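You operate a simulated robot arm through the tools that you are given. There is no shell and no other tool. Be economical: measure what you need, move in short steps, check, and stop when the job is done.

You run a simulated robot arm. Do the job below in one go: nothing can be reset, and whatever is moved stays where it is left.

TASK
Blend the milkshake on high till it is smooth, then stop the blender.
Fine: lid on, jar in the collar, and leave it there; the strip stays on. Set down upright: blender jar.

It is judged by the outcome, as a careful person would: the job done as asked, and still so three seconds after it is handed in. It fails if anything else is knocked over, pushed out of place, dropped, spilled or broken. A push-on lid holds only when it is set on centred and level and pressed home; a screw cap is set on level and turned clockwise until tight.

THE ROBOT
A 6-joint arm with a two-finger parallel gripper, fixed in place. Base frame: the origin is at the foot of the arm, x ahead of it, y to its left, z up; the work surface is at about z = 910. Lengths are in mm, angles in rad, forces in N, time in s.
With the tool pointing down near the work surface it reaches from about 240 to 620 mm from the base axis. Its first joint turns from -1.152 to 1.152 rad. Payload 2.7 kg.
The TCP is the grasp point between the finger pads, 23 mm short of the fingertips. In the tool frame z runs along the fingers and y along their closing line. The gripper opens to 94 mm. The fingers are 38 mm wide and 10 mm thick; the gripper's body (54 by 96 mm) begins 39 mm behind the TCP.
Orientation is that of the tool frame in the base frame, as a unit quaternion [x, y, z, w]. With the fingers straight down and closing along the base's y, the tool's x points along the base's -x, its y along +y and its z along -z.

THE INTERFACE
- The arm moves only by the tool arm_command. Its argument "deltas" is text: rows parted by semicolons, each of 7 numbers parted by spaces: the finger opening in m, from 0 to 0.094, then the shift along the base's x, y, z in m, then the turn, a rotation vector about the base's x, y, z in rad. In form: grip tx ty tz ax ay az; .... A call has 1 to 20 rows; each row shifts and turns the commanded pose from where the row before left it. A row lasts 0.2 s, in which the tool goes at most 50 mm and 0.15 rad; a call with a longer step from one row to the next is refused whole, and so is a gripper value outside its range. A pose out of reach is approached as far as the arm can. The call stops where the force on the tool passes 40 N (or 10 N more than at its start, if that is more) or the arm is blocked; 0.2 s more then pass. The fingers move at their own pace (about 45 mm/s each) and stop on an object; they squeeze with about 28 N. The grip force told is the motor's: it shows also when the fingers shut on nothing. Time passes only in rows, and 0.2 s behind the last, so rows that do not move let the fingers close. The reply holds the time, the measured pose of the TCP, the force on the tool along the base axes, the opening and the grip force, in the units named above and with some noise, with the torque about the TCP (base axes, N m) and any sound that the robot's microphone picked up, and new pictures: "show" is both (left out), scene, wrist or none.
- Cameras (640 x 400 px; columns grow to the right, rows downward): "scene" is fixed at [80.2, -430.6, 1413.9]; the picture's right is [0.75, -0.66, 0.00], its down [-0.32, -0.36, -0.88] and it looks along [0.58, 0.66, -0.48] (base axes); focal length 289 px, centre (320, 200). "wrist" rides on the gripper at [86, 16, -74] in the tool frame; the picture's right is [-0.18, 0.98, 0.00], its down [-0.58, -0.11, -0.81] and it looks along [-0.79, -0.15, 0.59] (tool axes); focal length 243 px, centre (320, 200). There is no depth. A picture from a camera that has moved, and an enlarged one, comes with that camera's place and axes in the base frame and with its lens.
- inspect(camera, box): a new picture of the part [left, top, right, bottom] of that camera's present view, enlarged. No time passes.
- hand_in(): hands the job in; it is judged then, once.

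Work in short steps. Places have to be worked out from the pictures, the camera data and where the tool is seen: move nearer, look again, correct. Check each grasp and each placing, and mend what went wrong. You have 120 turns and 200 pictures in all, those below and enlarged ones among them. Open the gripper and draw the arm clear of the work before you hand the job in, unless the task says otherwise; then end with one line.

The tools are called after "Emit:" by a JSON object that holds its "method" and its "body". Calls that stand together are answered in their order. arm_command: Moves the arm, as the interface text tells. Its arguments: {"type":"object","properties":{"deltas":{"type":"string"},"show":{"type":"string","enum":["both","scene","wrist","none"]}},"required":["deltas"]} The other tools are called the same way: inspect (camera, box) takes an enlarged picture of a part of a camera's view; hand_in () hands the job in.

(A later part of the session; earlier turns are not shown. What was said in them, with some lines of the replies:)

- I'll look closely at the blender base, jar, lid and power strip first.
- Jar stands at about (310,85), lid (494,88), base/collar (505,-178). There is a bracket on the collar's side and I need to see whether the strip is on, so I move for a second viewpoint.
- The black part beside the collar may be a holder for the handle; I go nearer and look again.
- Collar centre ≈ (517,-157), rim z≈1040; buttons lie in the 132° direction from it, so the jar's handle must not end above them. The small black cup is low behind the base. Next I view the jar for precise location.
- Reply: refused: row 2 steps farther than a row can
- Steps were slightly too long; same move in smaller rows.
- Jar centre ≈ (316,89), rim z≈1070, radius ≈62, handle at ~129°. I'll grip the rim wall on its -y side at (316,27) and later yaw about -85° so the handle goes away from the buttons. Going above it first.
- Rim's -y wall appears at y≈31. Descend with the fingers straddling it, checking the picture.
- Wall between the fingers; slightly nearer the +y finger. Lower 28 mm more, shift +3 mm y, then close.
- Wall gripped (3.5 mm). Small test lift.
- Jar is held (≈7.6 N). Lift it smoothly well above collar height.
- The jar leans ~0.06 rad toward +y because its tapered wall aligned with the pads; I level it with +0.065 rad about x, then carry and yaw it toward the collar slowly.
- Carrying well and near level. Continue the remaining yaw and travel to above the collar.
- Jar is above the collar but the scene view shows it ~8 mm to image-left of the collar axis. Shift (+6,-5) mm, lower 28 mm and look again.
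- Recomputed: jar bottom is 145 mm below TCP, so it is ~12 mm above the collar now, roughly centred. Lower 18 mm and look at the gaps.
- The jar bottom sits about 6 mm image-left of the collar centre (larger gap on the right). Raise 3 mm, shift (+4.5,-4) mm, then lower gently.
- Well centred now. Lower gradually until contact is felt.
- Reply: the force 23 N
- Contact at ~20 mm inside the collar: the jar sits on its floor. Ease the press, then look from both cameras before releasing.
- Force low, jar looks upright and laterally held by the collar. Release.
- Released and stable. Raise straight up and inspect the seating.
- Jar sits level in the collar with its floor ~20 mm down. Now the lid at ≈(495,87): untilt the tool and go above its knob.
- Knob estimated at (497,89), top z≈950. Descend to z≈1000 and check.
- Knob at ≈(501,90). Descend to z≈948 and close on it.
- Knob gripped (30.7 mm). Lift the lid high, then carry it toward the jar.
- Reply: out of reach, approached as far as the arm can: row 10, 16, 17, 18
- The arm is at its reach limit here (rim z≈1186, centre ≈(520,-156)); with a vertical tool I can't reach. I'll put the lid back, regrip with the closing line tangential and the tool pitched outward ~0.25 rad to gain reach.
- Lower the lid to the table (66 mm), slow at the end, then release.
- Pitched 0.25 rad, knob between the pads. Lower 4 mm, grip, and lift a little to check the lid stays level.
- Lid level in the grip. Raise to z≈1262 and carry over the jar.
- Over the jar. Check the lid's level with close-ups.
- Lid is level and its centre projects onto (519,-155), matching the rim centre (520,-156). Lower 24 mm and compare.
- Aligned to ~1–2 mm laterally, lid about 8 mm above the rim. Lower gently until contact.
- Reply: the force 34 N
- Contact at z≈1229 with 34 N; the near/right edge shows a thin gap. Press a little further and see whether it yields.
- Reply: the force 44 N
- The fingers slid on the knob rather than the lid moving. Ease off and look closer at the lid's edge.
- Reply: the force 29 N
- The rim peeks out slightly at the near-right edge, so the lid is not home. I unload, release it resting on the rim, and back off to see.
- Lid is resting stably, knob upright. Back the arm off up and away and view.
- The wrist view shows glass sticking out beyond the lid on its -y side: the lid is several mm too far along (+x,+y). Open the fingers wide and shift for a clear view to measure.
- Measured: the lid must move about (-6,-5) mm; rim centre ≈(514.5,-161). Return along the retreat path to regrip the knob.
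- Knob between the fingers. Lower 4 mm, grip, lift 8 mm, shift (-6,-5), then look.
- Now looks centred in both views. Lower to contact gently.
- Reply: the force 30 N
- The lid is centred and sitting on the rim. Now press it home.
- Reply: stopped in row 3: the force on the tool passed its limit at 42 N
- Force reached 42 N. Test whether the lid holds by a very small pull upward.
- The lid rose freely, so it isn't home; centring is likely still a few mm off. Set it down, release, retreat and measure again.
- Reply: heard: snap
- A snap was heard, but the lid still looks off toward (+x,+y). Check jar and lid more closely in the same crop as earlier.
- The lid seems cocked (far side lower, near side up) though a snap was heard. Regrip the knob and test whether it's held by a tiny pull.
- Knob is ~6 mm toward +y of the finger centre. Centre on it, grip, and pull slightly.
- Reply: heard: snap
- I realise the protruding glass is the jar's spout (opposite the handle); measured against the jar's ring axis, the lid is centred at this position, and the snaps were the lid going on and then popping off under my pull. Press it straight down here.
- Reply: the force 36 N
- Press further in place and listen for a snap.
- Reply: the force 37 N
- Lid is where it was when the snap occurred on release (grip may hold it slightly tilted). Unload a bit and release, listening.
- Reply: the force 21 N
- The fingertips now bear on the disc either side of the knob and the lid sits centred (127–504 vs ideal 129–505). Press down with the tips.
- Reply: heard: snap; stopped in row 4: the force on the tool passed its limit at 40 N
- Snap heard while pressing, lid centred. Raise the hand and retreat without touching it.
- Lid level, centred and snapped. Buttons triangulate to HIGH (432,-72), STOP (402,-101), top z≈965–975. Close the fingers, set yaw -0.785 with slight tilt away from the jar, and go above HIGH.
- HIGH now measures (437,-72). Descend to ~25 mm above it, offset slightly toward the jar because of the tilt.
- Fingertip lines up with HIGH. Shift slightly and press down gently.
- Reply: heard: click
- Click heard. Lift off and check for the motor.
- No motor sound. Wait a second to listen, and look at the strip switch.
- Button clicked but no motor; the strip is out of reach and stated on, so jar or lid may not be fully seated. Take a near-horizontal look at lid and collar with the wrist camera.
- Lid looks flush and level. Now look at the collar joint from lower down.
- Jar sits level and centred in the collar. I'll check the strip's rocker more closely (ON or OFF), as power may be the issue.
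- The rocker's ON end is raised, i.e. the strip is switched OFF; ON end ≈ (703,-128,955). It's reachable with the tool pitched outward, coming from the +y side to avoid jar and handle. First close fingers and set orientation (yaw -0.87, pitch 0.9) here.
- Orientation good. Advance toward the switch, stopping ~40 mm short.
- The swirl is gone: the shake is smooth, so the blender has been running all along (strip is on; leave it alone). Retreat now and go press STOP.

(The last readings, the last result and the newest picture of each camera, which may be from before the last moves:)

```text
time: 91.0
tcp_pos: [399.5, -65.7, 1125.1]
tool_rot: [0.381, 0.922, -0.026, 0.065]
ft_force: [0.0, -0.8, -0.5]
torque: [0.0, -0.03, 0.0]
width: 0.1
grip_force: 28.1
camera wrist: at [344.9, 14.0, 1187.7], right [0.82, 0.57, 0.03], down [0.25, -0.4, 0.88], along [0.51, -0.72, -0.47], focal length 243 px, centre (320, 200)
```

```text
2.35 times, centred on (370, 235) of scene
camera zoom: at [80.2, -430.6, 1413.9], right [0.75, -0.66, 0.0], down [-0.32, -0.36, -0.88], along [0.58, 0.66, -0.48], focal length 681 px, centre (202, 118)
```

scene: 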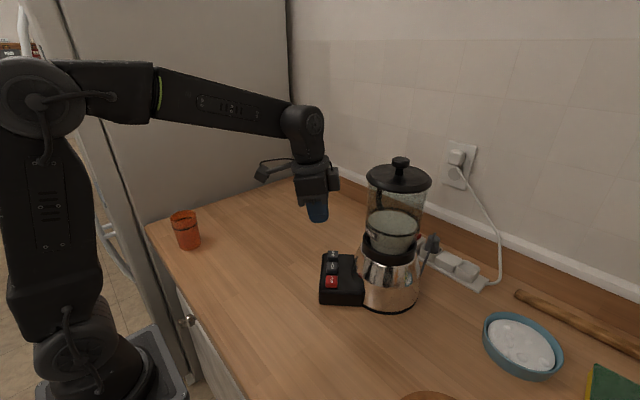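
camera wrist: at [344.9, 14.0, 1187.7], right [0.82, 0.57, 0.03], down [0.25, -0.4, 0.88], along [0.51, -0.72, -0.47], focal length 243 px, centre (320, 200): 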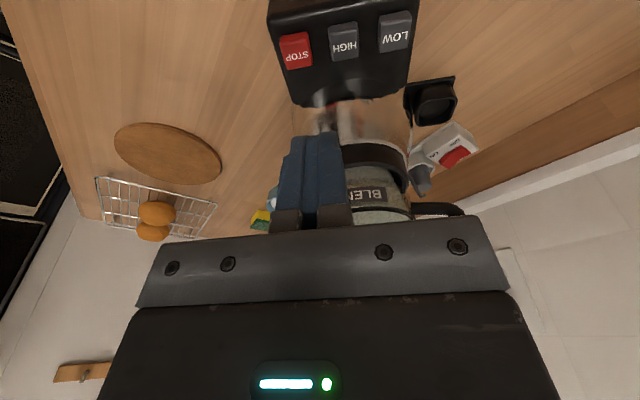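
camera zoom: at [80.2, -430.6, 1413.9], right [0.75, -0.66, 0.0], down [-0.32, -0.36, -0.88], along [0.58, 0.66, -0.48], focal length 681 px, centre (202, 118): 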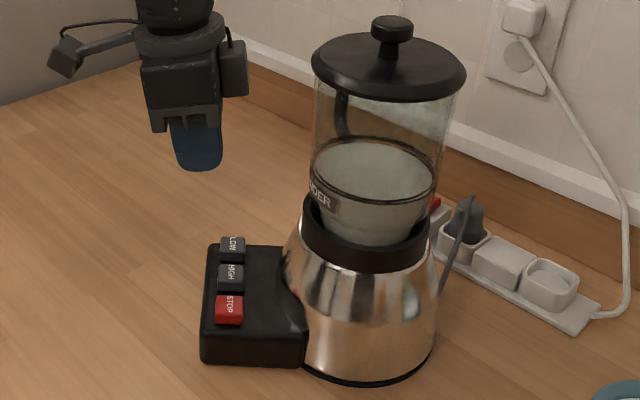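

Smooth everywhere. STOP is at ≈(405,-100): move over it and descend.

Emit:
{"method": "arm_command", "body": {"deltas": "0 0.004 -0.018 -0.03 0 0 0;0 0.004 -0.018 -0.03 0 0 0;0 0 0 -0.035 0 0 0;0 0 0 -0.015 0 0 0;0 0 0 0 0 0 0", "show": "wrist"}}

```text
time: 92.2
tcp_pos: [408.1, -100.8, 1013.7]
tool_rot: [0.381, 0.922, -0.027, 0.067]
ft_force: [0.5, 0.1, -0.6]
torque: [0.0, -0.01, 0.01]
width: 0.0
grip_force: 27.5
camera wrist: at [352.6, -21.0, 1077.0], right [0.82, 0.57, 0.03], down [0.25, -0.4, 0.88], along [0.51, -0.72, -0.47], focal length 243 px, centre (320, 200)
```

wrist: 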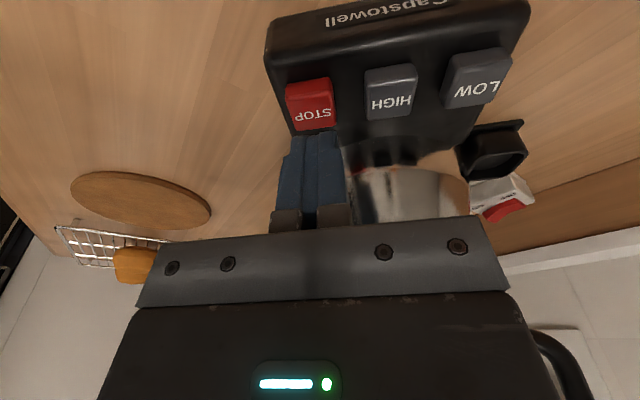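

Aligned with STOP; press.

Emit:
{"method": "arm_command", "body": {"deltas": "0 -0.001 -0.001 -0.012 0 0 0;0 0 0 -0.006 0 0 0;0 0 0 -0.004 0 0 0;0 0 0 -0.003 0 0 0;0 0 0 -0.003 0 0 0", "show": "wrist"}}

```text
time: 93.4
tcp_pos: [406.2, -102.2, 987.0]
tool_rot: [0.381, 0.922, -0.027, 0.065]
ft_force: [-0.4, -2.4, 5.9]
torque: [-0.01, 0.05, 0.05]
width: 0.4
grip_force: 28.7
heard: click
camera wrist: at [351.5, -22.6, 1050.1], right [0.82, 0.57, 0.03], down [0.25, -0.4, 0.88], along [0.51, -0.72, -0.47], focal length 243 px, centre (320, 200)
```

wrist: 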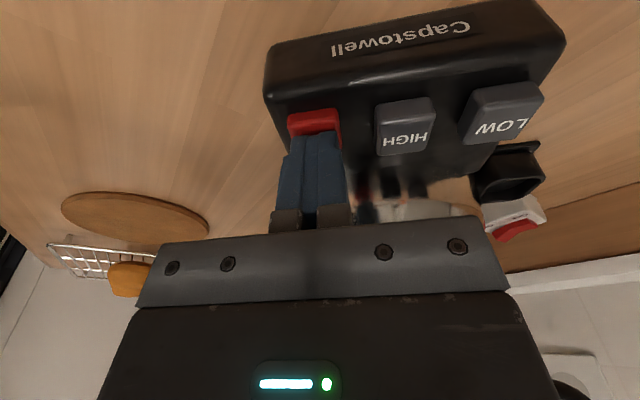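

STOP clicked. Raise, draw the arm clear, open the gripper, and inspect.

Emit:
{"method": "arm_command", "body": {"deltas": "0 0 0 0.015 0 0 0;0 0 0 0.035 0 0 0;0 -0.015 0.015 0.04 0 0 0;0.03 -0.02 0.02 0.04 0 0 0;0.06 -0.02 0.02 0.04 0 0 0;0.094 -0.02 0.02 0.03 0 0 0;0.094 0 0 0 0 0 0;0.094 0 0 0 0 0 0"}}

Emit:
{"method": "inspect", "body": {"camera": "scene", "box": [310, 150, 450, 310]}}

Emit:
{"method": "inspect", "body": {"camera": "wrist", "box": [240, 20, 440, 200]}}

```text
time: 95.2
tcp_pos: [332.2, -26.5, 1187.1]
tool_rot: [0.381, 0.922, -0.027, 0.066]
ft_force: [-0.2, -0.4, -0.9]
torque: [-0.01, 0.0, 0.01]
width: 94.1
grip_force: 0.1
camera wrist: at [275.8, 52.7, 1250.5], right [0.82, 0.57, 0.03], down [0.25, -0.4, 0.88], along [0.51, -0.72, -0.47], focal length 243 px, centre (320, 200)
```

scene: 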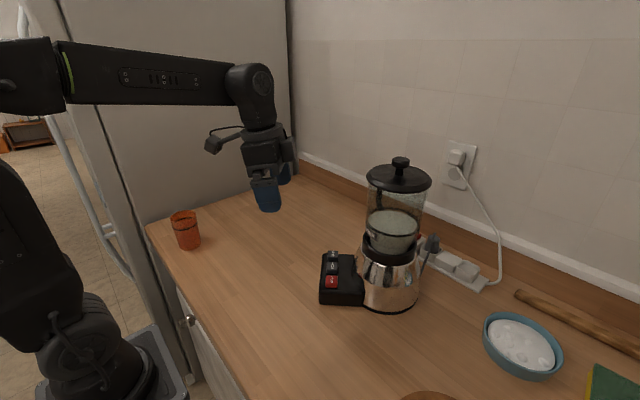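
wrist: 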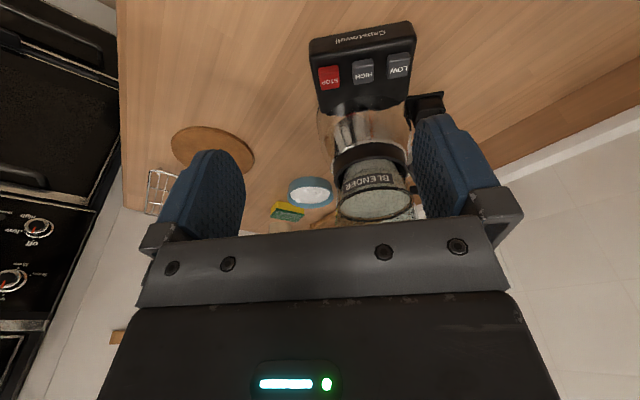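

```text
2.50 times, centred on (380, 230) of scene
camera zoom: at [80.2, -430.6, 1413.9], right [0.75, -0.66, 0.0], down [-0.32, -0.36, -0.88], along [0.58, 0.66, -0.48], focal length 723 px, centre (170, 125)
```

zoom: 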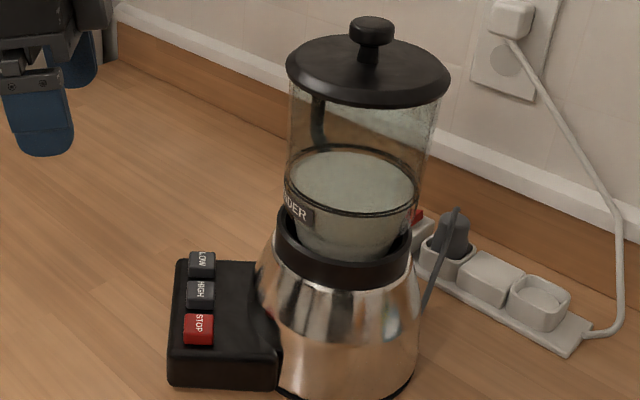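

```text
2.22 times, centred on (340, 110) of wrist
camera zoom: at [275.8, 52.7, 1250.5], right [0.82, 0.57, 0.03], down [0.25, -0.4, 0.88], along [0.51, -0.72, -0.47], focal length 539 px, centre (276, 400)
```

zoom: 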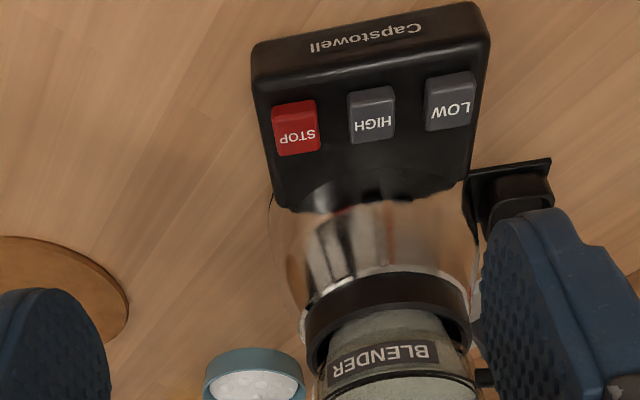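

The shake is smooth, lid on, jar upright in the collar, STOP clicked, gripper open and clear. Handing in.

Emit:
{"method": "hand_in", "body": {}}

```text
The job is handed in.
```

The shake looks smooth after about 16 seconds on high, and I pressed STOP. I heard the button click, but I never heard the motor at any point, so the click is my only sign that it stopped. The jar is upright in the collar with the lid pressed on, the strip was left untouched, and the arm is clear with the gripper open.
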